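You operate a simulated robot arm through the tools that you are given. There is no shell and no other tool. Be economical: measure what you need, move in short steps, check, and stop when the job is done.

You are at the controls of a simulated two-armed robot. One attempt, no reset.

## Task
Set the link to 15 on its dial and fit it on the gauge pegs.
Fine: hold it steady for the lock nut and turnbuckle; the nut ends tight.

Only the result counts: the job must be done as asked and must still hold three seconds after the hand-in. Knocking over, shifting, dropping, spilling or breaking anything else fails it.

## Robot
Two 7-joint arms with two-finger parallel grippers on one trunk, on a base that drives. Base frame: it is fixed to the floor where the robot stands at the start and does not move with it; the origin is under the middle of the robot, x ahead of it, y to its left, z up; the surface under the hand at the start is at about z = 0.86. Lengths are in m, angles in degrees, forces in N, time in s.
The left shoulder is at the start at [0.069, 0.182, 1.111], the right one opposite. With the tool pointing down near the work surface each hand reaches from about 0.3 to 0.74 m from the robot's upright axis, wherever it stands, measured 20 degrees to its own side. Places, roughly: link lock nut [0.5, 0, 1]; link needle [0.5, 0, 1]; link turnbuckle [0.5, 0, 0.9]. Payload 3.91 kg a hand.
The tool frame of a hand sits at the grasp point between the pads (the TCP): z along the fingers, y along the line on which they close. The tips reach 0.03 m beyond it. The gripper opens to 0.11 m. The fingers are 0.02 m wide and 0.01 m thick; the gripper's body (0.048 by 0.112 m) begins 0.055 m behind the TCP.
Orientation is that of the tool frame in the base frame, as a unit quaternion [w, x, y, z]. With the fingers straight down and closing along the base's y, the tool's x points along the base's -x, its y along +y and its z along -z.

## Interface
- The arms move only by the tool apply_moves. It takes "left_motion", "right_motion" or both (then of equal length, played together; a hand with none holds still); each is text: rows parted by semicolons, each of 7 numbers parted by spaces: the shift along the tool's x, y, z in units of 100 mm (1.0 is 100 mm), then the turn, a rotation vector about the tool's x, y, z in units of 45 degrees (1.0 is 45 degrees), then the closure, from 0 (fully open) to 1 (shut). In form: tx ty tz rx ry rz hand; .... A call has 1 to 20 rows; each row is the pose to reach, as a shift and turn from the pose commanded when the call began, along the tool's axes at that moment. A call with a number of a shift or a turn outside -1 to 1 is refused whole. Each row takes 0.2 s and may step no farther than 0.05 m and 8.6 degrees from the row before; otherwise, or with a gripper value out of range, the whole call is refused. Where a pose cannot be reached the arm comes as near as it can. A force on the tool above 80 N (or 10 N above the force at the start of the call, whichever is more), or a blocked arm, ends the call early, and 0.2 s more pass. The fingers move at their own pace (about 0.072 m/s each) and stop on an object; they squeeze with about 37 N. The grip force told is the motor's: it shows also when the fingers shut on nothing. Time passes only in rows, and 0.2 s behind the last, so rows that repeat a pose let the fingers close. The reply holds the time, the measured pose of the TCP, the force on the tool along the base axes, the opening and the grip force, in the units named above and with some noise, with the torque about the TCP (base axes, N m) and any sound that the robot's microphone picked up.
- Cameras (640 x 400 px; columns grow to the right, rows downward): "scene" is now at [0.2032, -0.0419, 1.3036]; the picture's right is [-0.46, -0.89, 0.00], its down [-0.46, 0.24, -0.85] and it looks along [0.76, -0.39, -0.52] (base axes); focal length 214 px, centre (320, 200). "left" rides on the left gripper at [0.072, -0.017, -0.103] in its tool frame; the picture's right is [0.23, 0.97, 0.00], its down [-0.76, 0.18, -0.62] and it looks along [-0.61, 0.14, 0.78] (tool axes); focal length 222 px, centre (320, 200). "right" rides on the right gripper at [0.072, 0.017, -0.103] in its tool frame; the picture's right is [-0.23, 0.97, 0.00], its down [-0.76, -0.18, -0.62] and it looks along [-0.61, -0.14, 0.78] (tool axes); focal length 222 px, centre (320, 200).
- grab_frame(camera): a new picture of that camera. The clock stands still meanwhile.
- slide_trunk(by): slides the trunk up (or, below 0, down) by that many m; the arms and the scene camera ride with it, the base frame stays. It gives what a move gives, with no picture.
- roll_base(legs): drives the robot by 1 to 6 legs, each [ahead, left, turn to the left] in m, m and degrees, along the robot's own axes; the way and the turn of a leg run together, so that a leg with both is an arc; at most 1.5 m and 180 degrees a leg. The arms and the cameras ride along, it lands a little off, and it stops where it bumps. It gives what a move gives.
- pan_tilt(pan, tilt): turns the head with the scene camera to pan (to the left, within 80 degrees either way) and tilt (down, from -29 to 69), counted from straight ahead of the robot. It gives what a move gives.
- locate(camera, pixels): for up to 12 pixels [column, row] of the newest picture of that camera ("zoom" is the newest enlarged one), the place [x, y, z] in the base frame of the surface seen there, good to about 0.003 m. The clock stands still meanwhile.
- zoom(camera, box): a new picture of the part [left, top, right, bottom] of that camera's present view, enlarged. The clock stands still meanwhile.
- finish_job(): hands the job in; it is judged then, once.

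Work in short steps. Measure before you move; look again where a grasp or a placing could have gone wrong, and mend it. You have 80 turns and 62 pictures in all, those below and enlarged ones among them. Open the grippers and draw the arms clear of the work before you hand the job in, unless the task says otherwise; then end with one line.

The tools are called after "Call:" by a JSON object that holds its "op" and its "data". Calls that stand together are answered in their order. apply_moves: Moves the arms, as the interface text tells. Its arguments: {"type":"object","properties":{"left_motion":{"type":"string"},"right_motion":{"type":"string"}},"required":[]} The other tools are called the same way: slide_trunk (by) slides the trunk up or down; roll_base (legs) drives the base; pan_tilt (pan, tilt) turns the head that bears the scene camera; grab_frame (camera) takes a picture; locate (camera, pixels) gives the place of the surface under pixels of a picture; zoom (camera, box) takes an enlarged picture of a part of a camera's view; finish_job () hands the job in.

At the start:

```text
time_s: 0.0
left_eef_pos: [0.5231, 0.0941, 1.1603]
left_tcp_rot: [0.0, 0.0, 1.0, 0.0]
left_contact_force: [-0.7, -0.9, -0.5]
left_ft_torque: [0.02, 0.02, -0.01]
left_width: 0.1101
left_grasp_force: 0.0
right_eef_pos: [0.3281, -0.2815, 1.1871]
right_tcp_rot: [0.0, 0.0, 1.0, 0.0]
right_contact_force: [-0.5, 0.4, 0.6]
right_ft_torque: [0.0, 0.03, -0.02]
right_width: 0.1102
right_grasp_force: 0.1
trunk travel left (down, up): [-0.375, 0.139]
robot x, y, heading: [0.0011, -0.0005, -0.1]
head pan, tilt: [-27.2, 31.5]
```

scene: 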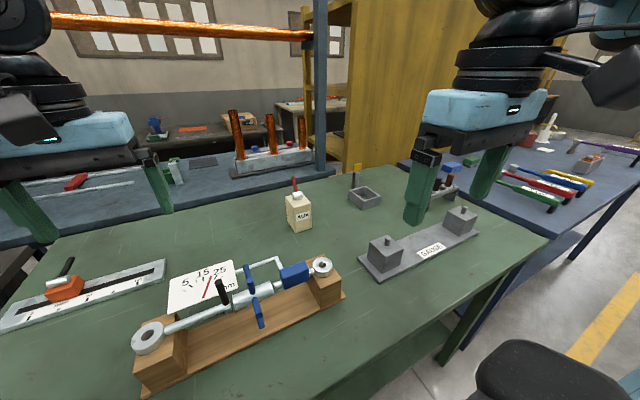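
right: 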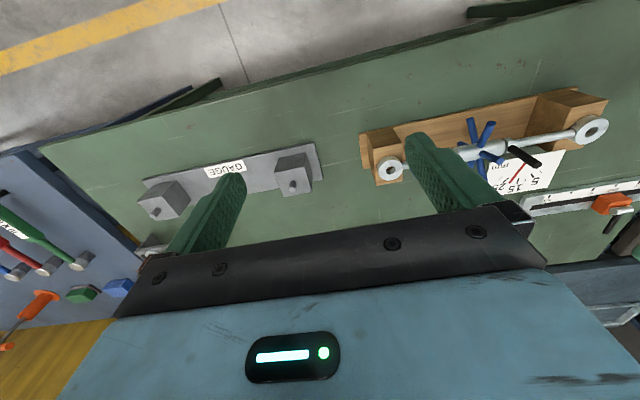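
left: 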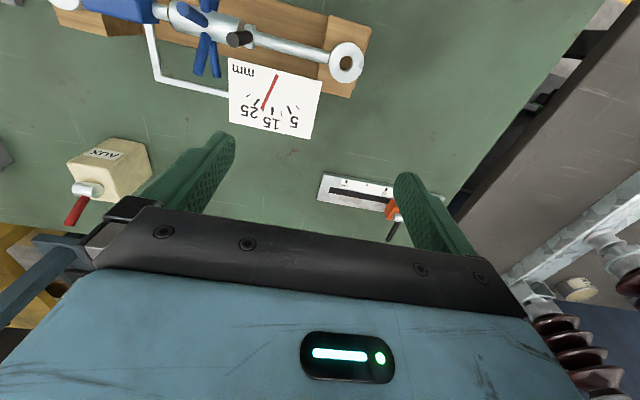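

The link lies on a wooden cradle (about px 140-340, 260-350) with a dial, blue turnbuckle arms and a black-handled lock nut. I enlarge the link and the gauge.

Call:
{"op": "zoom", "data": {"camera": "scene", "box": [120, 230, 360, 380]}}

Call:
{"op": "zoom", "data": {"camera": "left", "box": [40, 0, 380, 150]}}

Call:
{"op": "zoom", "data": {"camera": "scene", "box": [340, 170, 500, 290]}}

```text
2.67 times, centred on (240, 305) of scene
```

zoom: 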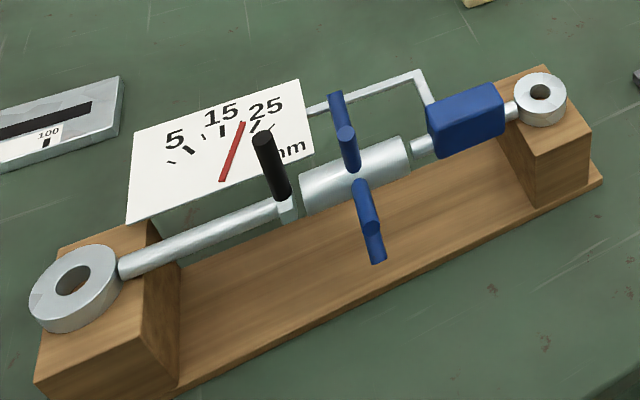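

```text
1.88 times, centred on (210, 75) of left
```

zoom: 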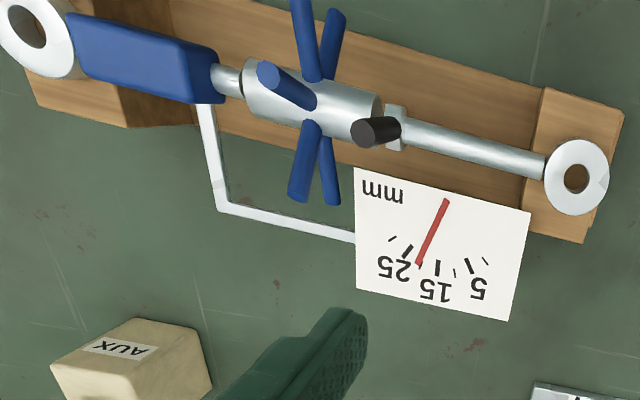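

```text
3.33 times, centred on (420, 230) of scene
```

zoom: 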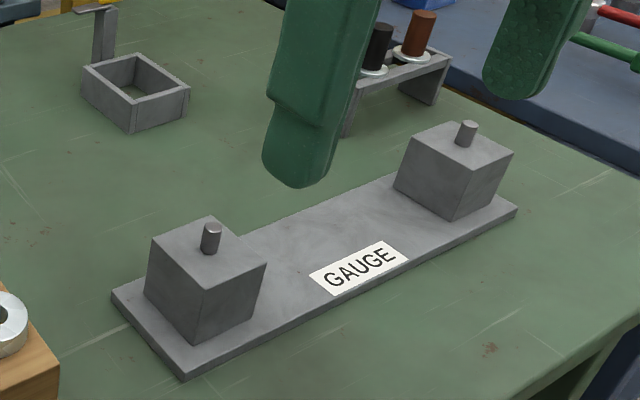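

Needle reads about 19–20. I locate the link's parts and the gauge pegs.

Call:
{"op": "locate", "data": {"camera": "scene", "pixels": [[147, 335], [322, 264], [288, 271], [300, 283], [224, 286], [262, 293], [228, 302], [248, 270], [259, 317], [190, 322], [250, 289], [160, 335]]}}

Call:
{"op": "zoom", "data": {"camera": "scene", "box": [200, 250, 320, 325]}}

```text
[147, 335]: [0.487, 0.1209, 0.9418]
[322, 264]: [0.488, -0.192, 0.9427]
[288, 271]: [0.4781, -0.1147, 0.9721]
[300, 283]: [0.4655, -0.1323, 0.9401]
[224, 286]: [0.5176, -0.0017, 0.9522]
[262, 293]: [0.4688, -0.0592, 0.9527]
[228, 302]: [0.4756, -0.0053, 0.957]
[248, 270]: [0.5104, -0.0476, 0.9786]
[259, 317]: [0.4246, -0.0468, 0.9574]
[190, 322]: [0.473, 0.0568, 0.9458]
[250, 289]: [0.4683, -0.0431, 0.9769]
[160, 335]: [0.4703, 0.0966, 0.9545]
```

```text
5.33 times, centred on (260, 288) of scene
```

zoom: 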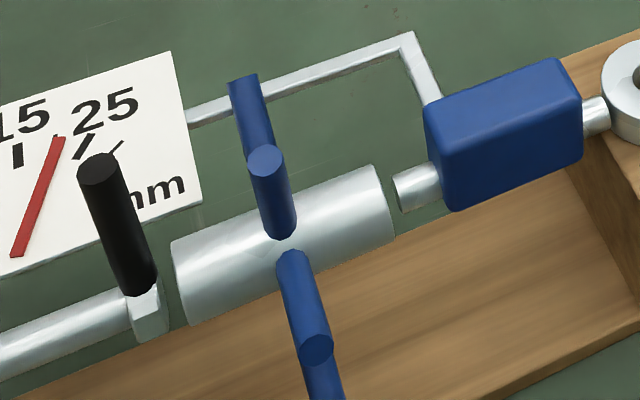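

The barrel appears to have six radial pins about the y axis; I locate the handle, pins and block more finely on the zoom.

Call:
{"op": "locate", "data": {"camera": "zoom", "pixels": [[98, 165], [125, 240], [145, 310], [265, 158], [275, 210], [245, 90], [318, 348], [290, 270], [330, 390], [500, 105], [445, 150], [565, 75]]}}

Call:
{"op": "zoom", "data": {"camera": "right", "box": [350, 80, 640, 230]}}

```text
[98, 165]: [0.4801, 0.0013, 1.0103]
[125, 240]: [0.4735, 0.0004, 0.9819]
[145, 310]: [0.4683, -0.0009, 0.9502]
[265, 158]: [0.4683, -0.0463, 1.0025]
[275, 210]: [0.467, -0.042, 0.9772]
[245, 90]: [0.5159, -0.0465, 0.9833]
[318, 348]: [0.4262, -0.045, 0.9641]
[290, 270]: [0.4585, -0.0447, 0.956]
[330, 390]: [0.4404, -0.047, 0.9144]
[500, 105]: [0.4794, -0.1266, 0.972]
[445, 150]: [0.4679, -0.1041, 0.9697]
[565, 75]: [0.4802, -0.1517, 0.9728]
```

```text
2.21 times, centred on (495, 155) of right
```

zoom: 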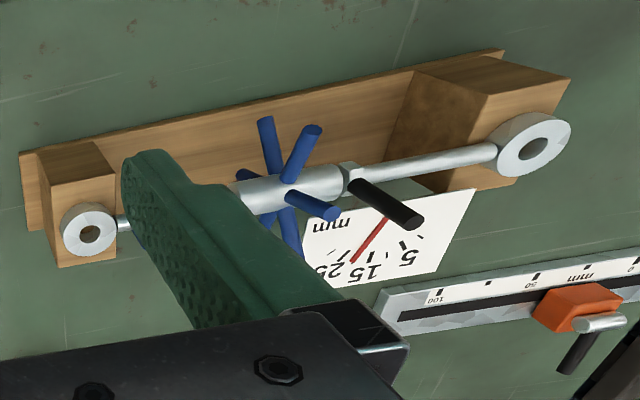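

I locate eye rings and gauge pegs in the scene picture.

Call:
{"op": "locate", "data": {"camera": "scene", "pixels": [[137, 342], [161, 328], [150, 324], [148, 347], [316, 269], [329, 268], [322, 258], [403, 238], [480, 208], [394, 240], [412, 249], [487, 217]]}}

Call:
{"op": "locate", "data": {"camera": "zoom", "pixels": [[75, 227], [105, 228], [88, 213], [525, 127], [555, 135], [540, 165], [280, 190], [315, 185], [365, 170], [470, 152], [335, 212], [410, 213]]}}

```text
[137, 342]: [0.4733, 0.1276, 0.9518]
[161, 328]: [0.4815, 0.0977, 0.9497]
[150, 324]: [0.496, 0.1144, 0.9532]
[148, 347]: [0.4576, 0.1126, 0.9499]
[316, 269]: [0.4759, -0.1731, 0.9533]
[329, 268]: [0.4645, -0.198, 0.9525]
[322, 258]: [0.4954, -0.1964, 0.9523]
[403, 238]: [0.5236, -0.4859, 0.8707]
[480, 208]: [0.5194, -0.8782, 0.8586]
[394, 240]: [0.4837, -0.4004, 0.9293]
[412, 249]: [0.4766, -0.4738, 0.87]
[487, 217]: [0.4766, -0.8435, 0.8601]
```

```text
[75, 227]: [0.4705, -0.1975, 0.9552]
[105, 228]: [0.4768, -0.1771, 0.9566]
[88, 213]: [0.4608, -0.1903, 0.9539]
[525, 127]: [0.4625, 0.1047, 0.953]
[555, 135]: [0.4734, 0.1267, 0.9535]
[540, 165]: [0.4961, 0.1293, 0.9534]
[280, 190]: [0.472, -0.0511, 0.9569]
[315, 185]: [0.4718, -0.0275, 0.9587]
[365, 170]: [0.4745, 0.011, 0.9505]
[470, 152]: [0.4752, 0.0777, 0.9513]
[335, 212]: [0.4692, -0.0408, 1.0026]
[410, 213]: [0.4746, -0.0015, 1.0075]
```

The link axis runs along y at x≈0.476, z≈0.945; block centre y≈-0.128, handle near vertical at y≈0, pins at y≈-0.045. I turn both hands to close along x, halfway first.

Call:
{"op": "apply_moves", "data": {"right_motion": "-0.12 0.12 0 0 0 -0.1667 0;-0.25 0.25 0 0 0 -0.3333 0;-0.37 0.37 0 0 0 -0.5 0;-0.5 0.5 0 0 0 -0.6667 0;-0.62 0.62 0 0 0 -0.8333 0;-0.74 0.75 0 0 0 -1 0", "left_motion": "0 0 0 0 0 0.1667 0;0 0 0 0 0 0.3333 0;0 0 0 0 0 0.5 0;0 0 0 0 0 0.6667 0;0 0 0 0 0 0.8333 0;0 0 0 0 0 1 0"}}

```text
time_s: 1.4
left_eef_pos: [0.5228, 0.0943, 1.1596]
left_tcp_rot: [0.0, 0.384, 0.923, 0.0]
left_contact_force: [0.7, -0.6, -0.4]
left_ft_torque: [-0.02, -0.03, 0.03]
left_width: 0.1097
left_grasp_force: 0.0
right_eef_pos: [0.4019, -0.2033, 1.1855]
right_tcp_rot: [-0.001, -0.384, 0.924, 0.0]
right_contact_force: [0.7, 0.2, 0.2]
right_ft_torque: [-0.01, 0.02, 0.01]
right_width: 0.1099
right_grasp_force: 0.2
trunk travel left (down, up): [-0.375, 0.139]
robot x, y, heading: [-0.0014, -0.0009, -0.1]
head pan, tilt: [-27.2, 31.5]
```

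Both turned cleanly; I do the second half and bring both over the link.

Call:
{"op": "apply_moves", "data": {"right_motion": "-0.16 0 0 0 0 -0.1667 0;-0.32 0 0 0 0 -0.3333 0;-0.47 0 0 0 0 -0.5 0;-0.63 -0.05 0 0 0 -0.6667 0;-0.79 -0.08 0 0 0 -0.8333 0;-0.94 -0.1 0 0 0 -1 0", "left_motion": "-0.05 -0.16 0 0 0 0.1667 0;-0.1 -0.32 0 0 0 0.3333 0;-0.17 -0.49 0 0 0 0.5 0;-0.23 -0.65 0 0 0 0.6667 0;-0.29 -0.8 0 0 0 0.8333 0;-0.35 -0.97 0 0 0 1 0"}}

Call:
{"op": "grab_frame", "data": {"camera": "right"}}

Call:
{"op": "grab_frame", "data": {"camera": "left"}}

```text
time_s: 2.8
left_eef_pos: [0.4772, -0.0014, 1.1599]
left_tcp_rot: [0.0, 0.708, 0.706, 0.001]
left_contact_force: [0.0, -0.3, 0.1]
left_ft_torque: [0.01, -0.03, -0.01]
left_width: 0.1101
left_grasp_force: 0.0
right_eef_pos: [0.466, -0.1688, 1.1821]
right_tcp_rot: [0.0, 0.708, -0.707, 0.001]
right_contact_force: [0.1, -0.3, 0.2]
right_ft_torque: [0.02, -0.05, 0.01]
right_width: 0.1101
right_grasp_force: 0.0
right hand out of reach, approached as far as the arm can: row 6
trunk travel left (down, up): [-0.375, 0.139]
robot x, y, heading: [0.0004, -0.0039, 0.1]
head pan, tilt: [-27.2, 31.5]
```

```text
53 pictures are left
```

right: 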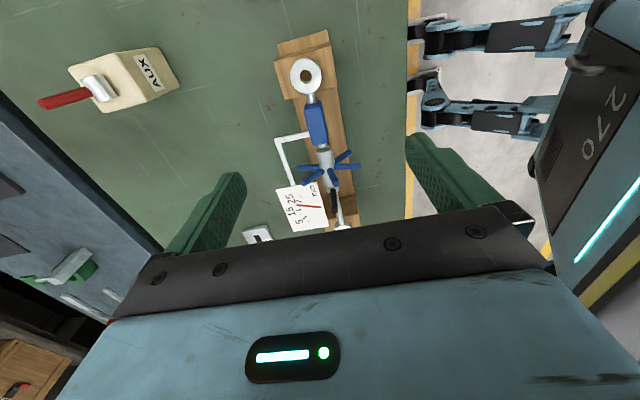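

```text
52 pictures are left
```

left: 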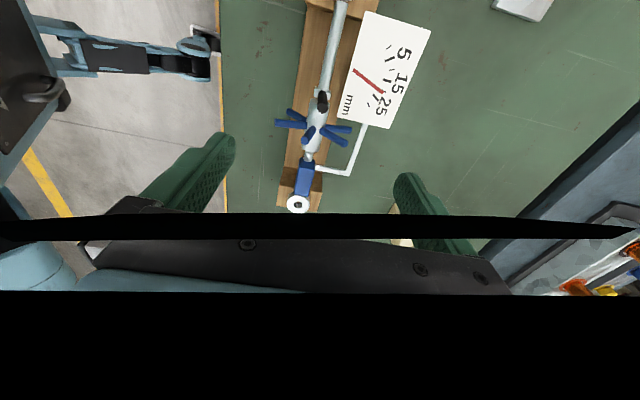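

The right hand stopped short at y=-0.169, and something black covers the left camera's lower part. I look from the scene camera.

Call:
{"op": "pan_tilt", "data": {"pan": -8, "tilt": 35}}

Call:
{"op": "grab_frame", "data": {"camera": "scene"}}

```text
time_s: 3.6
left_eef_pos: [0.479, 0.0011, 1.1605]
left_tcp_rot: [0.0, 0.707, 0.707, 0.0]
left_contact_force: [-0.5, 0.3, 0.1]
left_ft_torque: [0.01, 0.04, -0.03]
left_width: 0.1103
left_grasp_force: 0.1
right_eef_pos: [0.4665, -0.1657, 1.1822]
right_tcp_rot: [0.0, 0.707, -0.707, -0.001]
right_contact_force: [0.5, -0.2, -0.1]
right_ft_torque: [0.01, 0.04, -0.02]
right_width: 0.11
right_grasp_force: 0.0
trunk travel left (down, up): [-0.375, 0.139]
robot x, y, heading: [-0.0036, 0.0015, -0.1]
head pan, tilt: [-8.0, 35.0]
```

```text
51 pictures are left
```

scene: 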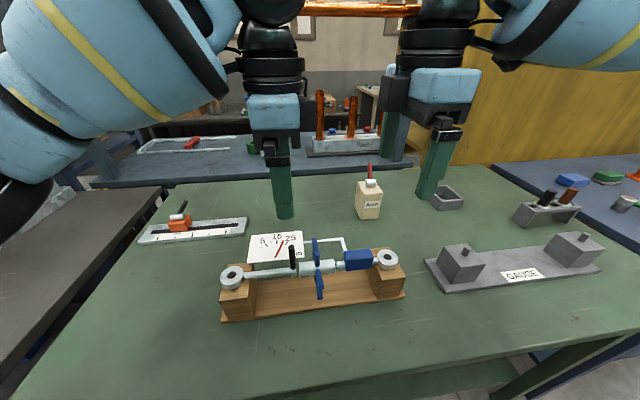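

Nothing is touching. I lower the right hand over the block, where reach should be better.

Call:
{"op": "apply_moves", "data": {"right_motion": "0 0 0.25 0 0 0 0;0 0 0.5 0 0 0 0;-0.1 -0.03 0.75 0 0 0 0;-0.2 -0.06 0.9 0 0 0 0;-0.3 -0.08 1 0 0 0 0;-0.38 -0.1 1 0 0 0 0"}}

```text
time_s: 5.0
left_eef_pos: [0.4781, 0.0003, 1.1608]
left_tcp_rot: [0.0, 0.707, 0.707, 0.0]
left_contact_force: [0.0, 0.0, -0.7]
left_ft_torque: [0.0, -0.03, -0.02]
left_width: 0.11
left_grasp_force: 0.0
right_eef_pos: [0.4748, -0.1364, 1.0815]
right_tcp_rot: [0.001, -0.707, 0.707, 0.0]
right_contact_force: [-0.6, -0.1, -0.2]
right_ft_torque: [-0.02, 0.0, 0.0]
right_width: 0.1099
right_grasp_force: 0.1
right hand out of reach, approached as far as the arm can: row 6
trunk travel left (down, up): [-0.375, 0.139]
robot x, y, heading: [0.0004, 0.001, -0.2]
head pan, tilt: [-8.0, 35.0]
```

y=-0.136 still lies on the block (y -0.152..-0.103). I descend there with fingers half closed, straddling the block.

Call:
{"op": "apply_moves", "data": {"right_motion": "0 0 0.2 0 0 0 0.36;0 0 0.4 0 0 0 0.36;0 0 0.6 0 0 0 0.36;0 0 0.8 0 0 0 0.36"}}

Call:
{"op": "grab_frame", "data": {"camera": "right"}}

Call:
{"op": "zoom", "data": {"camera": "scene", "box": [210, 200, 450, 350]}}

```text
time_s: 6.0
left_eef_pos: [0.4788, 0.0007, 1.1601]
left_tcp_rot: [0.0, 0.707, 0.707, 0.0]
left_contact_force: [-0.1, 0.5, 0.4]
left_ft_torque: [0.01, 0.0, -0.01]
left_width: 0.1099
left_grasp_force: 0.0
right_eef_pos: [0.4747, -0.1342, 1.0017]
right_tcp_rot: [0.0, 0.707, -0.707, 0.0]
right_contact_force: [0.1, 0.0, 0.2]
right_ft_torque: [-0.01, 0.0, 0.0]
right_width: 0.0702
right_grasp_force: 0.0
trunk travel left (down, up): [-0.375, 0.139]
robot x, y, heading: [-0.0008, 0.0003, 0.0]
head pan, tilt: [-8.0, 35.0]
```

```text
50 pictures are left
```

right: 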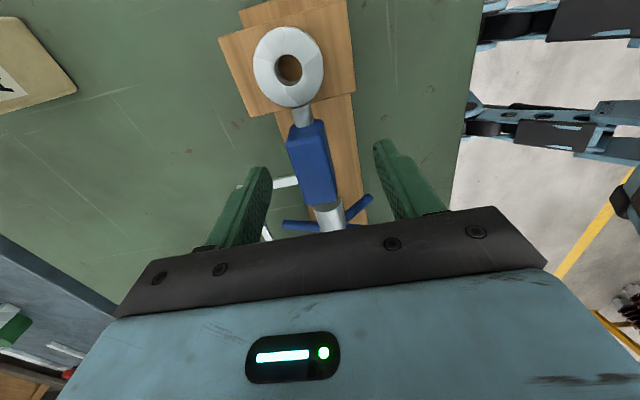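

```text
2.67 times, centred on (330, 275) of scene
```

zoom: 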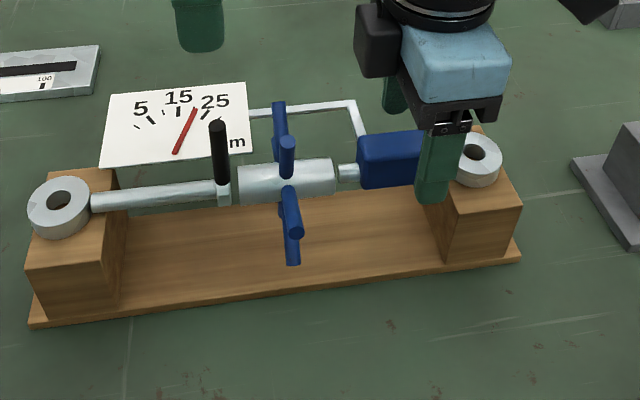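

I check clearance of the wire and block extents before lowering further.

Call:
{"op": "locate", "data": {"camera": "zoom", "pixels": [[352, 105], [362, 132], [375, 140], [405, 137], [365, 178], [410, 180], [430, 190], [280, 110], [200, 110], [440, 165], [110, 160], [240, 90]]}}

Call:
{"op": "locate", "data": {"camera": "right", "pixels": [[285, 182], [275, 183], [297, 180], [300, 135], [322, 130], [320, 165], [335, 200], [310, 200], [270, 235], [253, 180], [385, 150], [290, 60]]}}

```text
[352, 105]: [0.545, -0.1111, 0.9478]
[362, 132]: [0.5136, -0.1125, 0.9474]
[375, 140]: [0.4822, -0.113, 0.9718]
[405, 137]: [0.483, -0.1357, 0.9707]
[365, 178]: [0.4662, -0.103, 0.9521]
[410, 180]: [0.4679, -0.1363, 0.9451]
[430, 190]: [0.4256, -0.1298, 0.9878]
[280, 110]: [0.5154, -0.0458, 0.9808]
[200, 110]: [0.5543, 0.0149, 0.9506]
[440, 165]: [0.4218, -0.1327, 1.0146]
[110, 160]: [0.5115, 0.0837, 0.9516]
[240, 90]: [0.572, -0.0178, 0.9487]
```

```text
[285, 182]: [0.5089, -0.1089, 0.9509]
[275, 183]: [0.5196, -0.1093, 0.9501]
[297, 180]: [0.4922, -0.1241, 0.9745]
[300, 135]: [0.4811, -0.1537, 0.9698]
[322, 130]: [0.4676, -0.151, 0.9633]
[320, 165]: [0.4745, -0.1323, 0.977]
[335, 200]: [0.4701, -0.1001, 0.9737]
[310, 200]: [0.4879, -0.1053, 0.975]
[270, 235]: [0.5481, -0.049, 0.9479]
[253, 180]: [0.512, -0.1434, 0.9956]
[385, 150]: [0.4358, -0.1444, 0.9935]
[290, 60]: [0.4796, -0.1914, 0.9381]
```

Wire is at y=-0.111, fingers at -0.124..-0.144: clear. I lower to z≈0.956 and close on the block.

Call:
{"op": "apply_moves", "data": {"right_motion": "0 -0.015 0.15 0 0 0 0.36;0 -0.015 0.3 0 0 0 0.36;0 -0.015 0.455 0 0 0 0.36;0 -0.015 0.455 0 0 0 0.6;0 -0.015 0.455 0 0 0 1;0 -0.015 0.455 0 0 0 1;0 -0.015 0.455 0 0 0 1"}}

Call:
{"op": "zoom", "data": {"camera": "scene", "box": [210, 200, 450, 350]}}

```text
time_s: 7.6
left_eef_pos: [0.48, 0.001, 1.1601]
left_tcp_rot: [0.0, 0.707, 0.707, -0.001]
left_contact_force: [0.3, -1.2, 0.5]
left_ft_torque: [-0.02, -0.02, 0.01]
left_width: 0.1101
left_grasp_force: 0.0
right_eef_pos: [0.4756, -0.1352, 0.9567]
right_tcp_rot: [0.001, -0.707, 0.708, -0.001]
right_contact_force: [3.7, 0.1, 1.9]
right_ft_torque: [0.13, 0.0, -0.74]
right_width: 0.0258
right_grasp_force: 37.0
trunk travel left (down, up): [-0.375, 0.139]
robot x, y, heading: [-0.0007, 0.0017, -0.1]
head pan, tilt: [-8.0, 35.0]
```

```text
2.67 times, centred on (330, 275) of scene
```

zoom: 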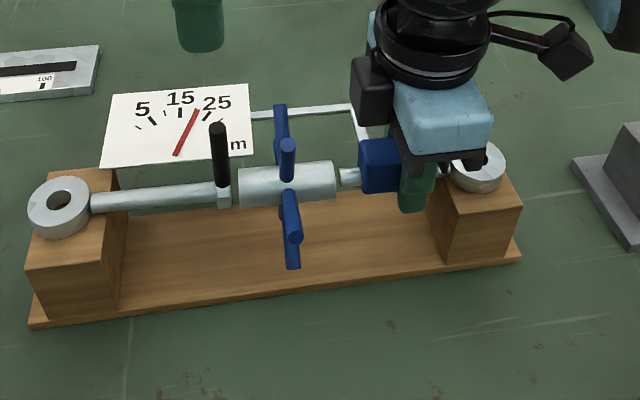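

Block gripped (0.026 m wide). I locate the handle again to align the left hand.

Call:
{"op": "locate", "data": {"camera": "zoom", "pixels": [[217, 125], [217, 132], [220, 150], [222, 180], [287, 142], [287, 165], [280, 110], [293, 230], [228, 160], [214, 160], [192, 115], [176, 153]]}}

Call:
{"op": "grab_frame", "data": {"camera": "left"}}

```text
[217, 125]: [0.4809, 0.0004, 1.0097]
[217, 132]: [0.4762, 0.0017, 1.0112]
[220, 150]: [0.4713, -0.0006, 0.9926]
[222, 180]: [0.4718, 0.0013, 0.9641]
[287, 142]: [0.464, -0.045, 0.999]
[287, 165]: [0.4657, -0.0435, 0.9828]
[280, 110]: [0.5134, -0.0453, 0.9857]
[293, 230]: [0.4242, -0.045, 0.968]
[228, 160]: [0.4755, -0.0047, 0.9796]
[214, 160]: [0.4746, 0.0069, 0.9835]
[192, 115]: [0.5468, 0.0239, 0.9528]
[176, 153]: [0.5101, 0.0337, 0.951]
```

```text
47 pictures are left
```

left: 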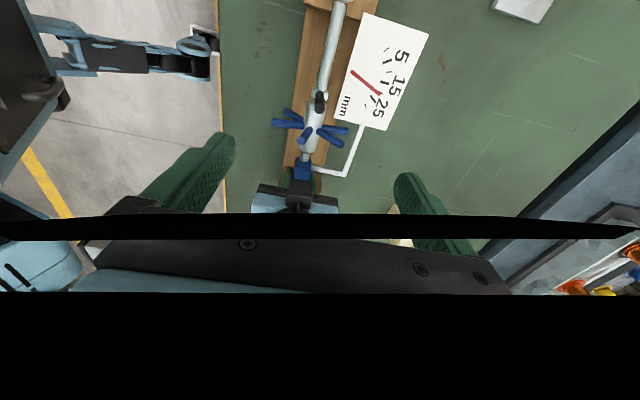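

Handle is nearly vertical at x≈0.4775, y≈0.001, tip z 1.011. I lower the left hand over it, fingers part closed.

Call:
{"op": "apply_moves", "data": {"left_motion": "0 -0.02 0.2 0 0 0 0.5;0 -0.02 0.4 0 0 0 0.5;0 -0.02 0.6 0 0 0 0.5;0 -0.02 0.8 0 0 0 0.5;0 -0.02 1 0 0 0 0.5"}}

Call:
{"op": "apply_moves", "data": {"left_motion": "0 0 0.15 0 0 0 0.5;0 0 0.3 0 0 0 0.5;0 0 0.45 0 0 0 0.5;0 0 0.6 0 0 0 0.5"}}

Call:
{"op": "zoom", "data": {"camera": "scene", "box": [210, 200, 450, 350]}}

Call:
{"op": "grab_frame", "data": {"camera": "left"}}

```text
time_s: 8.8
left_eef_pos: [0.477, 0.0007, 1.0604]
left_tcp_rot: [0.0, 0.706, 0.708, 0.0]
left_contact_force: [0.1, -1.1, -1.5]
left_ft_torque: [-0.01, 0.01, -0.02]
left_width: 0.055
left_grasp_force: 0.1
right_eef_pos: [0.4762, -0.1346, 0.9561]
right_tcp_rot: [0.001, -0.707, 0.707, -0.001]
right_contact_force: [3.3, -0.9, 3.7]
right_ft_torque: [0.44, 0.03, -0.83]
right_width: 0.0258
right_grasp_force: 37.1
trunk travel left (down, up): [-0.375, 0.139]
robot x, y, heading: [0.0014, -0.0019, 0.0]
head pan, tilt: [-8.0, 35.0]
```

```text
time_s: 9.8
left_eef_pos: [0.4768, 0.0002, 1.0003]
left_tcp_rot: [0.0, 0.707, 0.707, 0.001]
left_contact_force: [-0.5, 0.1, -0.1]
left_ft_torque: [-0.01, -0.01, 0.0]
left_width: 0.0549
left_grasp_force: 0.2
right_eef_pos: [0.4762, -0.1347, 0.9568]
right_tcp_rot: [0.0, -0.707, 0.707, 0.001]
right_contact_force: [4.1, -0.2, 5.8]
right_ft_torque: [0.16, 0.03, -0.75]
right_width: 0.0263
right_grasp_force: 37.0
trunk travel left (down, up): [-0.375, 0.139]
robot x, y, heading: [0.0012, -0.0006, 0.1]
head pan, tilt: [-8.0, 35.0]
```

```text
2.67 times, centred on (330, 275) of scene
```

zoom: 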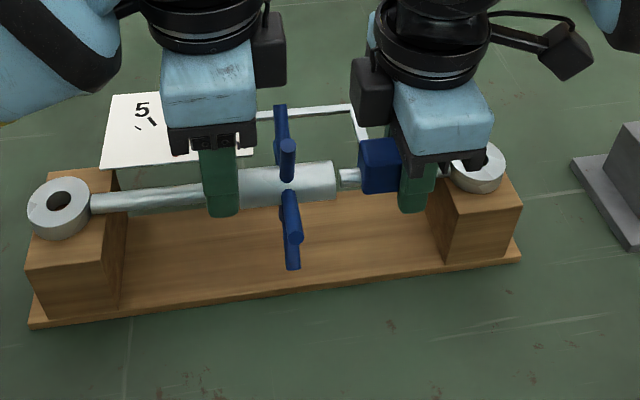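

```text
45 pictures are left
```

left: 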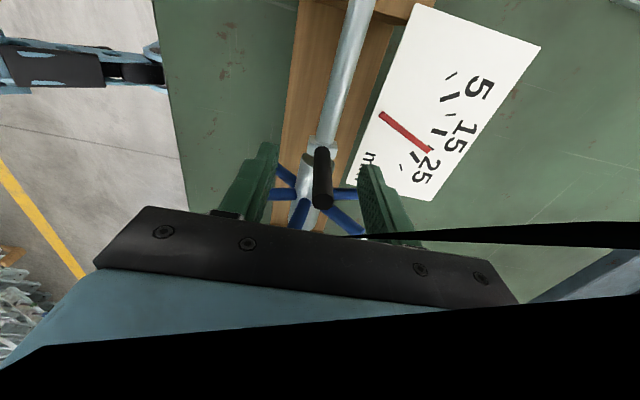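

Fingers straddle the handle (left picture px 322,175). I close and try swinging it 15° toward +x about the link axis.

Call:
{"op": "apply_moves", "data": {"left_motion": "0 0 0 0 0 0 1;0 0 0 0 0 0 1;0 0 0 0 0 0 1;0 0.0363 0.0012 0.0833 0 0 1;0 0.0724 0.0047 0.1667 0 0 1;0 0.1084 0.0107 0.25 0 0 1;0 0.1436 0.0189 0.3333 0 0 1"}}

```text
time_s: 11.4
left_eef_pos: [0.4904, 0.0011, 1.0026]
left_tcp_rot: [-0.09, 0.702, 0.7, -0.094]
left_contact_force: [-14.3, 6.2, 30.0]
left_ft_torque: [0.71, -1.3, -0.15]
left_width: 0.0127
left_grasp_force: 36.8
right_eef_pos: [0.4755, -0.1353, 0.9593]
right_tcp_rot: [0.002, -0.706, 0.708, -0.001]
right_contact_force: [20.2, -2.5, 2.7]
right_ft_torque: [-0.17, 1.45, -0.99]
right_width: 0.0324
right_grasp_force: 37.2
trunk travel left (down, up): [-0.375, 0.139]
robot x, y, heading: [-0.0, 0.0006, 0.1]
head pan, tilt: [-8.0, 35.0]
```

Right finger width rose to 0.032, so the block may be rolling in the grip. I look.

Call:
{"op": "zoom", "data": {"camera": "scene", "box": [210, 200, 450, 350]}}

Call:
{"op": "grab_frame", "data": {"camera": "left"}}

```text
2.67 times, centred on (330, 275) of scene
```

zoom: 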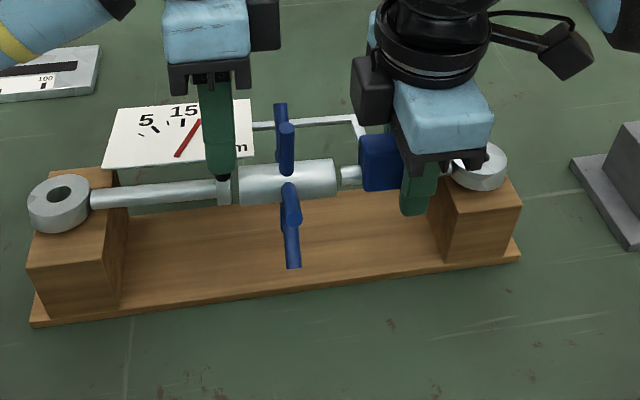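

```text
43 pictures are left
```

left: 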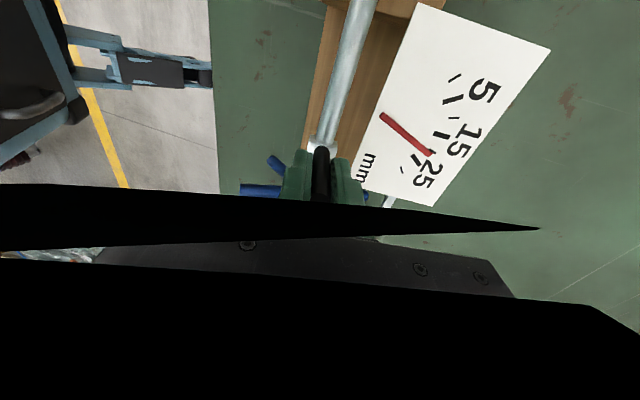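

The whole link rolled with the handle (barrel pins too), so that way it is jammed. I swing back to zero and on to −12° to test the other direction.

Call:
{"op": "apply_moves", "data": {"left_motion": "0 -0.0363 0.0012 -0.0833 0 0 1;0 -0.0724 0.0047 -0.1667 0 0 1;0 -0.1084 0.0107 -0.25 0 0 1;0 -0.1436 0.0189 -0.3333 0 0 1"}}

Call:
{"op": "apply_moves", "data": {"left_motion": "0 -0.0363 0.0012 -0.0833 0 0 1;0 -0.0724 0.0047 -0.1667 0 0 1;0 -0.1084 0.0107 -0.25 0 0 1"}}

Call:
{"op": "zoom", "data": {"camera": "scene", "box": [210, 200, 450, 350]}}

```text
time_s: 12.4
left_eef_pos: [0.4769, 0.0005, 0.9995]
left_tcp_rot: [-0.001, 0.707, 0.707, 0.001]
left_contact_force: [-3.1, 1.7, 9.8]
left_ft_torque: [0.56, 0.06, 0.16]
left_width: 0.0119
left_grasp_force: 37.0
right_eef_pos: [0.4741, -0.1344, 0.9558]
right_tcp_rot: [0.0, 0.709, -0.706, 0.0]
right_contact_force: [0.7, -1.6, -9.3]
right_ft_torque: [-0.35, -0.06, -0.35]
right_width: 0.0262
right_grasp_force: 37.2
trunk travel left (down, up): [-0.375, 0.139]
robot x, y, heading: [0.001, 0.0033, 0.1]
head pan, tilt: [-8.0, 35.0]
```

```text
time_s: 13.2
left_eef_pos: [0.4657, 0.001, 0.9993]
left_tcp_rot: [0.069, 0.703, 0.704, 0.069]
left_contact_force: [-1.8, 1.0, -0.1]
left_ft_torque: [-0.02, 0.11, -0.03]
left_width: 0.0118
left_grasp_force: 37.0
right_eef_pos: [0.477, -0.1354, 0.9558]
right_tcp_rot: [0.0, -0.707, 0.707, -0.001]
right_contact_force: [0.8, -0.3, -8.4]
right_ft_torque: [-0.77, 0.06, -0.25]
right_width: 0.026
right_grasp_force: 37.2
trunk travel left (down, up): [-0.375, 0.139]
robot x, y, heading: [0.0014, -0.0021, -0.0]
head pan, tilt: [-8.0, 35.0]
```

```text
2.67 times, centred on (330, 275) of scene
```

zoom: 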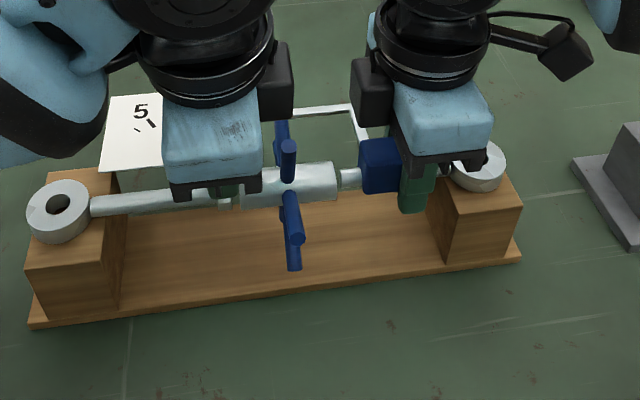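

In the −x direction the nut turned freely (block still 0.026, torque near zero), so −x loosens. I continue to about −45° in total.

Call:
{"op": "apply_moves", "data": {"left_motion": "0 -0.0724 0.0047 -0.1667 0 0 1;0 -0.1436 0.0189 -0.3333 0 0 1;0 -0.2124 0.0422 -0.5 0 0 1;0 -0.2775 0.0744 -0.6667 0 0 1;0 -0.3083 0.0935 -0.75 0 0 1"}}

Call:
{"op": "zoom", "data": {"camera": "scene", "box": [210, 200, 450, 350]}}

```text
time_s: 14.4
left_eef_pos: [0.4379, 0.0009, 0.9826]
left_tcp_rot: [0.271, 0.653, 0.653, 0.272]
left_contact_force: [-4.1, 8.1, 1.7]
left_ft_torque: [0.1, 0.05, 0.07]
left_width: 0.0116
left_grasp_force: 36.9
right_eef_pos: [0.4756, -0.1366, 0.9561]
right_tcp_rot: [0.0, -0.706, 0.708, -0.001]
right_contact_force: [2.6, -8.3, -9.6]
right_ft_torque: [-0.69, 0.06, -0.03]
right_width: 0.0258
right_grasp_force: 37.1
trunk travel left (down, up): [-0.375, 0.139]
robot x, y, heading: [0.0037, 0.0, -0.2]
head pan, tilt: [-8.0, 35.0]
```

```text
2.67 times, centred on (330, 275) of scene
```

zoom: 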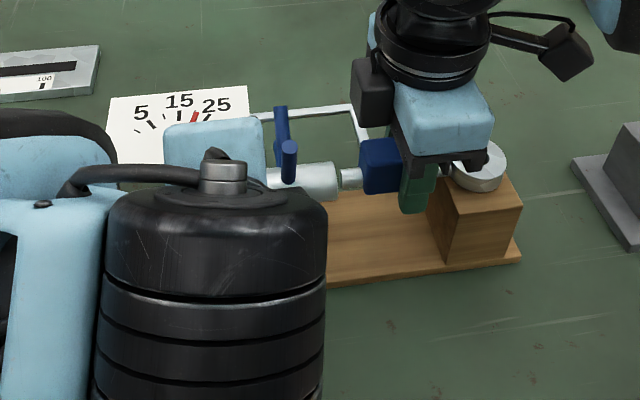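

Nut is loosened about 47°. I release, back off, and bring the left hand upright over the barrel's top pin at y≈-0.047.

Call:
{"op": "apply_moves", "data": {"left_motion": "0 0 0 0 0 0 0.5;0 0 0 0 0 0 0.5;0 0 -0.3 0 0 0 0.5;0 0 -0.7 0 0 0 0.5;0 0.2 -0.8 0.1667 0 0 0.5;-0.1 0.45 -0.8 0.3333 0 0 0.5;-0.2 0.65 -0.75 0.5 0 0 0.5;-0.3 0.8 -0.65 0.6667 0 0 0.5;-0.4 0.9 -0.55 0.8333 0 0 0.5;-0.47 0.955 -0.42 1 0 0 0.5"}}

Call:
{"op": "zoom", "data": {"camera": "scene", "box": [210, 200, 450, 350]}}

```text
time_s: 16.6
left_eef_pos: [0.4749, -0.0465, 1.0802]
left_tcp_rot: [-0.001, 0.707, 0.707, -0.001]
left_contact_force: [0.2, 0.2, 0.1]
left_ft_torque: [0.01, 0.0, -0.03]
left_width: 0.055
left_grasp_force: 0.2
right_eef_pos: [0.4761, -0.1357, 0.9557]
right_tcp_rot: [-0.001, 0.707, -0.707, 0.0]
right_contact_force: [0.4, 0.3, -10.2]
right_ft_torque: [-0.88, 0.09, -0.02]
right_width: 0.0259
right_grasp_force: 37.2
trunk travel left (down, up): [-0.375, 0.139]
robot x, y, heading: [0.0004, 0.0045, -0.1]
head pan, tilt: [-8.0, 35.0]
```

```text
2.67 times, centred on (330, 275) of scene
```

zoom: 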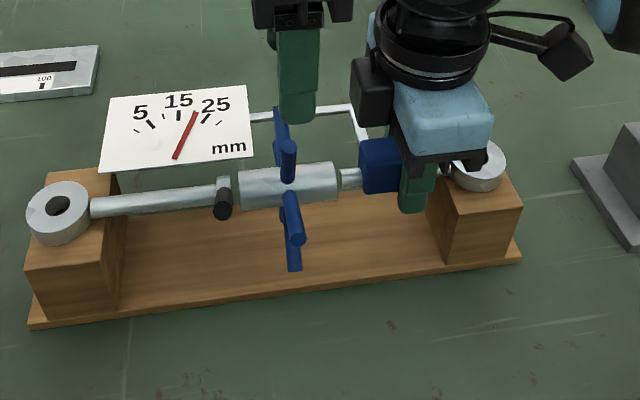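

Handle now leans −45°. I descend on the top pin (tilted about −7°) and close, keeping the block held.

Call:
{"op": "apply_moves", "data": {"left_motion": "0 -0.03 0.2 -0.08 0 0 0.6;0 -0.05 0.4 -0.156 0 0 0.6;0 -0.06 0.6 -0.156 0 0 0.6;0 -0.06 0.8 -0.156 0 0 0.6;0 -0.06 0.8 -0.156 0 0 1;0 -0.06 0.8 -0.156 0 0 1;0 -0.06 0.8 -0.156 0 0 1"}}

Call:
{"op": "zoom", "data": {"camera": "scene", "box": [210, 200, 450, 350]}}

```text
time_s: 18.2
left_eef_pos: [0.4693, -0.045, 1.0016]
left_tcp_rot: [0.043, 0.706, 0.705, 0.043]
left_contact_force: [-2.8, 1.3, 0.3]
left_ft_torque: [-0.31, 0.19, -0.05]
left_width: 0.0108
left_grasp_force: 36.5
right_eef_pos: [0.4753, -0.1357, 0.9565]
right_tcp_rot: [0.0, -0.707, 0.707, 0.001]
right_contact_force: [3.7, -0.7, -10.3]
right_ft_torque: [-0.58, 0.06, -0.28]
right_width: 0.0261
right_grasp_force: 37.0
trunk travel left (down, up): [-0.375, 0.139]
robot x, y, heading: [0.0013, -0.0053, -0.3]
head pan, tilt: [-8.0, 35.0]
```

```text
2.67 times, centred on (330, 275) of scene
```

zoom: 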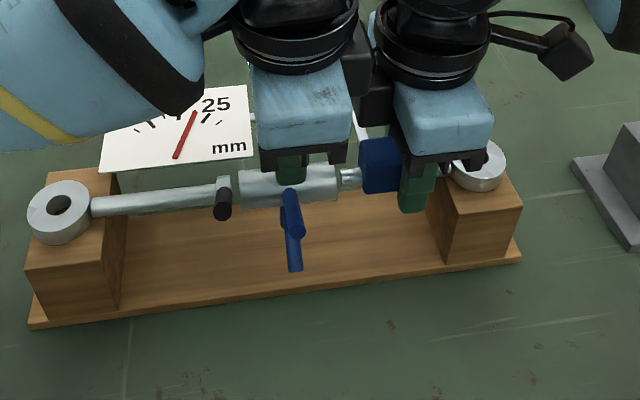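

Pin gripped (0.0108). I swing it −37.5° about the axis.

Call:
{"op": "apply_moves", "data": {"left_motion": "0 -0.0751 0.0049 -0.1667 0 0 1;0 -0.1488 0.0196 -0.3333 0 0 1;0 -0.22 0.0438 -0.5 0 0 1;0 -0.2875 0.077 -0.6667 0 0 1;0 -0.35 0.1188 -0.8333 0 0 1"}}

Call:
{"op": "zoom", "data": {"camera": "scene", "box": [210, 200, 450, 350]}}

```text
time_s: 19.4
left_eef_pos: [0.4373, -0.0467, 0.9864]
left_tcp_rot: [0.269, 0.654, 0.654, 0.269]
left_contact_force: [-0.4, 6.7, 8.9]
left_ft_torque: [-0.09, -0.23, -0.18]
left_width: 0.0108
left_grasp_force: 37.0
right_eef_pos: [0.4746, -0.1367, 0.9568]
right_tcp_rot: [-0.001, -0.707, 0.707, 0.001]
right_contact_force: [2.7, -10.4, -10.8]
right_ft_torque: [0.55, -0.08, 0.04]
right_width: 0.0258
right_grasp_force: 37.0
trunk travel left (down, up): [-0.375, 0.139]
robot x, y, heading: [0.0017, 0.0007, 0.1]
head pan, tilt: [-8.0, 35.0]
```

```text
2.67 times, centred on (330, 275) of scene
```

zoom: 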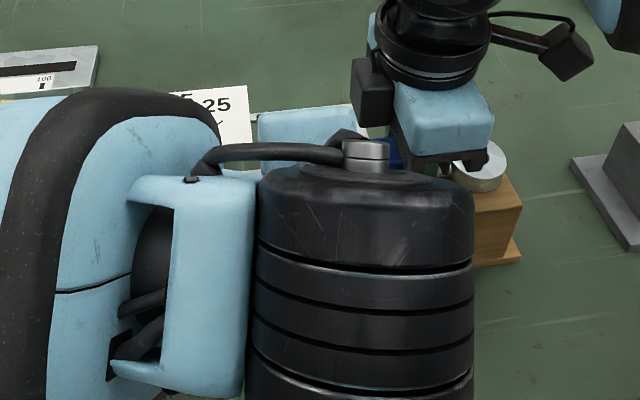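

Turned with no roll of the block. I release, back off upright and read the dial.

Call:
{"op": "apply_moves", "data": {"left_motion": "0 0 0 0 0 0 0.5;0 0 0 0 0 0 0.5;0 0 -0.3 0 0 0 0.5;0 0 -0.7 0 0 0 0.5;0 0.2 -0.8 0.1667 0 0 0.5;0 0.45 -0.8 0.3333 0 0 0.5;0 0.65 -0.75 0.5 0 0 0.5;0 0.8 -0.65 0.6667 0 0 0.5;0 0.9 -0.55 0.8333 0 0 0.5;0 0.965 -0.43 1 0 0 0.5"}}

Call:
{"op": "zoom", "data": {"camera": "scene", "box": [235, 220, 355, 295]}}

```text
time_s: 21.6
left_eef_pos: [0.4743, -0.0458, 1.084]
left_tcp_rot: [-0.003, 0.707, 0.707, -0.004]
left_contact_force: [-0.1, 0.3, 0.9]
left_ft_torque: [0.0, -0.01, 0.02]
left_width: 0.055
left_grasp_force: 0.2
right_eef_pos: [0.4763, -0.1345, 0.9558]
right_tcp_rot: [0.001, -0.707, 0.707, 0.0]
right_contact_force: [0.4, 1.0, -8.1]
right_ft_torque: [-0.47, 0.07, -0.03]
right_width: 0.0258
right_grasp_force: 37.0
trunk travel left (down, up): [-0.375, 0.139]
robot x, y, heading: [0.0005, 0.0006, -0.0]
head pan, tilt: [-8.0, 35.0]
```

```text
5.33 times, centred on (295, 258) of scene
```

zoom: 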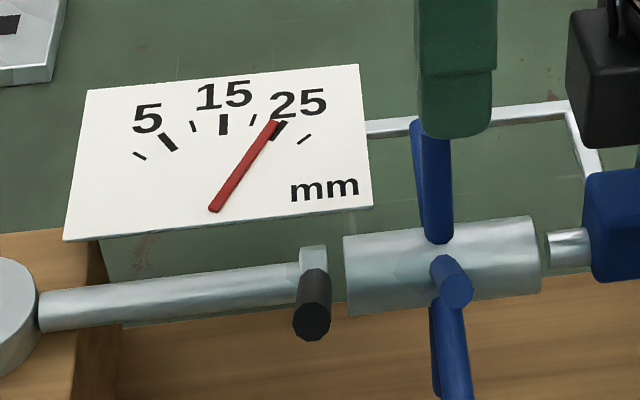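

The needle went up (about 20.6→23.5 for −37.5°), so turning toward +x lowers the reading. I go back to the same pin at −45° and grip it.

Call:
{"op": "apply_moves", "data": {"left_motion": "0 -0.2 0 -0.1667 0 0 0.5;0 -0.4 0.05 -0.3333 0 0 0.5;0 -0.58 0.15 -0.5 0 0 0.5;0 -0.72 0.25 -0.6667 0 0 0.5;0 -0.82 0.37 -0.8333 0 0 0.5;0 -0.87 0.49 -1 0 0 0.5;0 -0.7 0.66 -1 0 0 0.5;0 -0.55 0.82 -1 0 0 0.5;0 -0.38 0.985 -1 0 0 0.5;0 -0.38 0.985 -1 0 0 1;0 -0.38 0.985 -1 0 0 1;0 -0.38 0.985 -1 0 0 1"}}

```text
time_s: 24.2
left_eef_pos: [0.4367, -0.0453, 0.9855]
left_tcp_rot: [0.268, 0.654, 0.655, 0.269]
left_contact_force: [5.6, -0.4, 2.1]
left_ft_torque: [-0.01, -0.28, 0.0]
left_width: 0.0107
left_grasp_force: 37.2
right_eef_pos: [0.475, -0.1345, 0.957]
right_tcp_rot: [0.001, 0.707, -0.707, 0.0]
right_contact_force: [-3.2, -0.5, -6.7]
right_ft_torque: [0.39, 0.02, -0.09]
right_width: 0.0263
right_grasp_force: 37.3
trunk travel left (down, up): [-0.375, 0.139]
robot x, y, heading: [-0.0007, 0.0003, 0.0]
head pan, tilt: [-8.0, 35.0]
```

Gripped at −45°. I swing it +45° to upright.

Call:
{"op": "apply_moves", "data": {"left_motion": "0 0.0744 0.0049 0.1667 0 0 1;0 0.1475 0.0194 0.3333 0 0 1;0 0.2181 0.0434 0.5 0 0 1;0 0.285 0.0764 0.6667 0 0 1;0 0.347 0.1178 0.8333 0 0 1;0 0.403 0.167 1 0 0 1"}}

Call:
{"op": "apply_moves", "data": {"left_motion": "0 0.0744 0.0049 0.1667 0 0 1;0 0.1475 0.0194 0.3333 0 0 1"}}

Call:
{"op": "zoom", "data": {"camera": "scene", "box": [235, 220, 355, 295]}}

Call:
{"op": "grab_frame", "data": {"camera": "left"}}

```text
time_s: 25.6
left_eef_pos: [0.4761, -0.0453, 1.0015]
left_tcp_rot: [-0.005, 0.707, 0.707, -0.004]
left_contact_force: [-6.2, 18.5, 14.9]
left_ft_torque: [0.36, 0.23, -0.02]
left_width: 0.0106
left_grasp_force: 36.9
right_eef_pos: [0.4756, -0.1361, 0.9567]
right_tcp_rot: [0.0, -0.706, 0.708, 0.0]
right_contact_force: [4.1, -14.3, -15.4]
right_ft_torque: [0.36, 0.02, -0.04]
right_width: 0.026
right_grasp_force: 36.8
trunk travel left (down, up): [-0.375, 0.139]
robot x, y, heading: [0.0026, -0.0021, -0.1]
head pan, tilt: [-8.0, 35.0]
```

```text
time_s: 26.2
left_eef_pos: [0.4921, -0.0467, 0.9989]
left_tcp_rot: [-0.096, 0.701, 0.7, -0.096]
left_contact_force: [-7.6, 17.1, 15.8]
left_ft_torque: [0.19, 0.6, -0.09]
left_width: 0.0106
left_grasp_force: 36.7
right_eef_pos: [0.4758, -0.1372, 0.957]
right_tcp_rot: [-0.001, -0.706, 0.708, -0.001]
right_contact_force: [6.8, -14.2, -17.8]
right_ft_torque: [-0.21, 0.02, -0.61]
right_width: 0.026
right_grasp_force: 37.0
trunk travel left (down, up): [-0.375, 0.139]
robot x, y, heading: [0.0005, 0.0006, 0.1]
head pan, tilt: [-8.0, 35.0]
```

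```text
5.33 times, centred on (295, 258) of scene
```

zoom: 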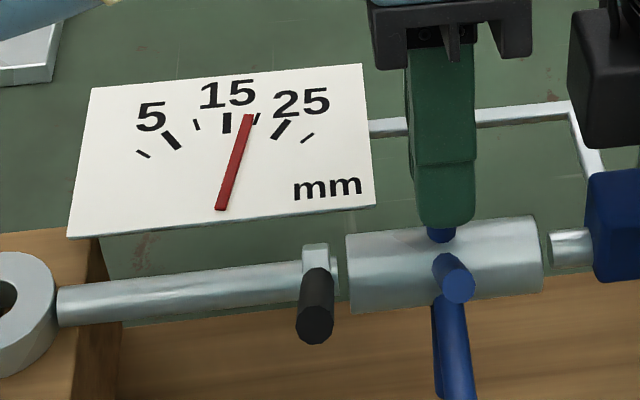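

```text
35 pictures are left
```

left: 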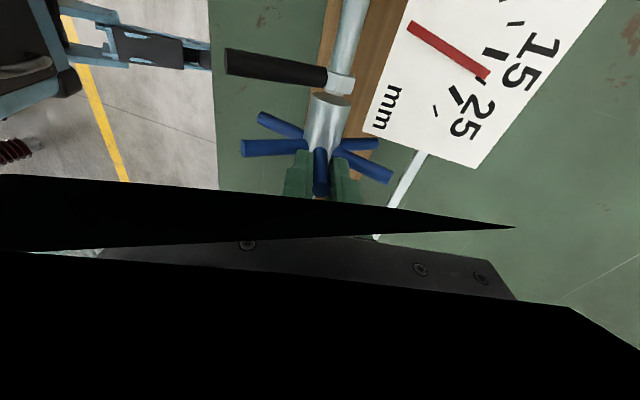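

Needle is now near 18 (tip 247,115 against ticks 15 at 227 and 20 at 257), about 0.088 per degree. I swing another 24° while following the barrel's slight −y shift.

Call:
{"op": "apply_moves", "data": {"left_motion": "-0.02 0.0744 0.0049 0.1667 0 0 1;-0.03 0.1475 0.0194 0.3333 0 0 1;-0.04 0.2318 0.0493 0.5333 0 0 1"}}

Call:
{"op": "zoom", "data": {"camera": "scene", "box": [245, 228, 309, 268]}}

```text
refused: row 3 steps farther than a row can; nothing moved
```

```text
10.00 times, centred on (277, 248) of scene
```

zoom: 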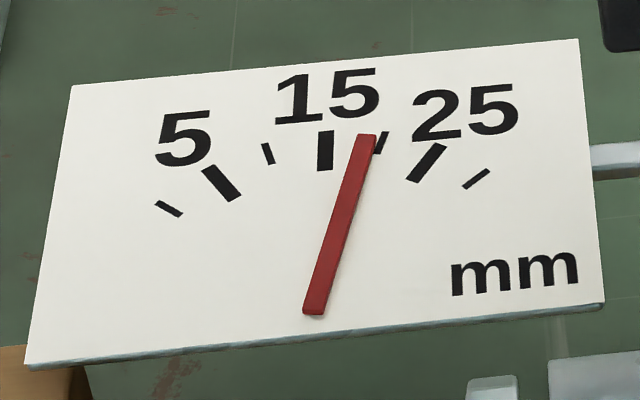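

That row step was too large and nothing moved; at 10× the needle reads about 18.3. I repeat in four 6° rows.

Call:
{"op": "apply_moves", "data": {"left_motion": "-0.01 0.0593 0.0031 0.1333 0 0 1;-0.02 0.1179 0.0124 0.2667 0 0 1;-0.03 0.1752 0.0277 0.4 0 0 1;-0.04 0.2306 0.049 0.5333 0 0 1"}}

Call:
{"op": "zoom", "data": {"camera": "scene", "box": [245, 228, 309, 268]}}

```text
time_s: 27.2
left_eef_pos: [0.5079, -0.0491, 0.9894]
left_tcp_rot: [-0.235, 0.667, 0.667, -0.236]
left_contact_force: [0.8, -9.8, 15.8]
left_ft_torque: [-0.73, 0.46, 0.68]
left_width: 0.0108
left_grasp_force: 36.8
left hand out of reach, approached as far as the arm can: row 4
right_eef_pos: [0.4742, -0.1324, 0.9569]
right_tcp_rot: [-0.002, 0.709, -0.705, -0.002]
right_contact_force: [0.8, 5.4, -17.2]
right_ft_torque: [-0.13, 0.12, -0.45]
right_width: 0.0254
right_grasp_force: 37.0
trunk travel left (down, up): [-0.375, 0.139]
robot x, y, heading: [-0.0019, -0.0045, -0.0]
head pan, tilt: [-8.0, 35.0]
```

```text
10.00 times, centred on (277, 248) of scene
```

zoom: 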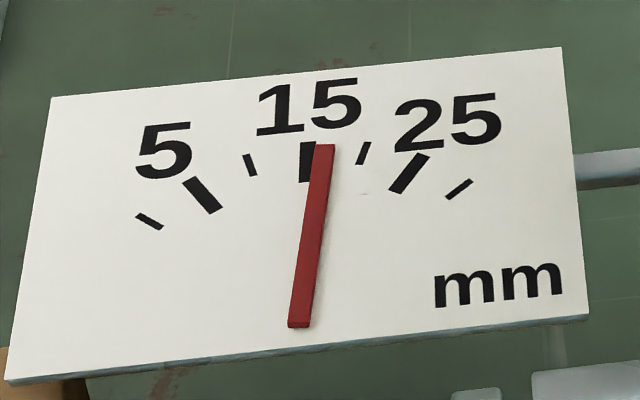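

Needle is near 16.4 and the left arm is at its reach limit at +39°. I release, arc back, and go for the following pin, now at −21°.

Call:
{"op": "apply_moves", "data": {"left_motion": "0 0 0 0 0 0 0.5;0 0 0 0 0 0 0.5;0 -0.065 -0.194 -0.111 0 0 0.5;0 -0.168 -0.402 -0.222 0 0 0.5;0 -0.324 -0.446 -0.4 0 0 0.5;0 -0.482 -0.436 -0.578 0 0 0.5;0 -0.626 -0.375 -0.7556 0 0 0.5;0 -0.769 -0.302 -0.933 0 0 0.5;0 -0.813 -0.26 -1 0 0 0.5"}}

Call:
{"op": "zoom", "data": {"camera": "scene", "box": [210, 200, 450, 350]}}

```text
time_s: 29.2
left_eef_pos: [0.4588, -0.0505, 1.056]
left_tcp_rot: [0.035, 0.706, 0.706, 0.034]
left_contact_force: [-0.3, -0.5, -0.8]
left_ft_torque: [0.03, 0.02, -0.01]
left_width: 0.0551
left_grasp_force: 0.0
right_eef_pos: [0.4757, -0.1359, 0.9563]
right_tcp_rot: [-0.001, -0.707, 0.707, 0.0]
right_contact_force: [-0.8, -0.1, -5.4]
right_ft_torque: [-0.6, 0.03, -0.1]
right_width: 0.0257
right_grasp_force: 36.6
trunk travel left (down, up): [-0.375, 0.139]
robot x, y, heading: [-0.0015, 0.0014, -0.3]
head pan, tilt: [-8.0, 35.0]
```

```text
2.67 times, centred on (330, 275) of scene
```

zoom: 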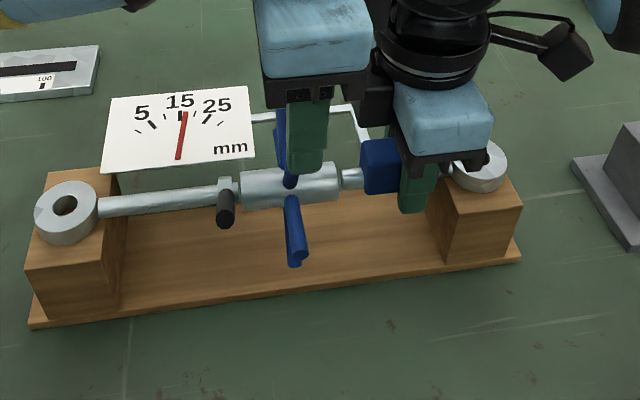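

Link is intact; needle ~16. I descend on the next pin at −21° and grip it.

Call:
{"op": "apply_moves", "data": {"left_motion": "0 -0.1 0.08 -0.171 0 0 0.5;0 -0.203 0.162 -0.342 0 0 0.5;0 -0.145 0.37 -0.342 0 0 0.5;0 -0.09 0.574 -0.342 0 0 0.5;0 -0.09 0.574 -0.342 0 0 1;0 -0.09 0.574 -0.342 0 0 1;0 -0.09 0.574 -0.342 0 0 1"}}

```text
time_s: 30.8
left_eef_pos: [0.4551, -0.0482, 0.9979]
left_tcp_rot: [0.129, 0.696, 0.695, 0.128]
left_contact_force: [-2.3, 0.0, -0.5]
left_ft_torque: [-0.14, 0.05, -0.04]
left_width: 0.0106
left_grasp_force: 36.8
right_eef_pos: [0.4746, -0.1356, 0.9563]
right_tcp_rot: [0.0, -0.707, 0.707, 0.0]
right_contact_force: [1.0, -0.6, -6.5]
right_ft_torque: [-0.17, 0.06, -0.01]
right_width: 0.0262
right_grasp_force: 37.1
trunk travel left (down, up): [-0.375, 0.139]
robot x, y, heading: [-0.0001, 0.0043, -0.0]
head pan, tilt: [-8.0, 35.0]
```

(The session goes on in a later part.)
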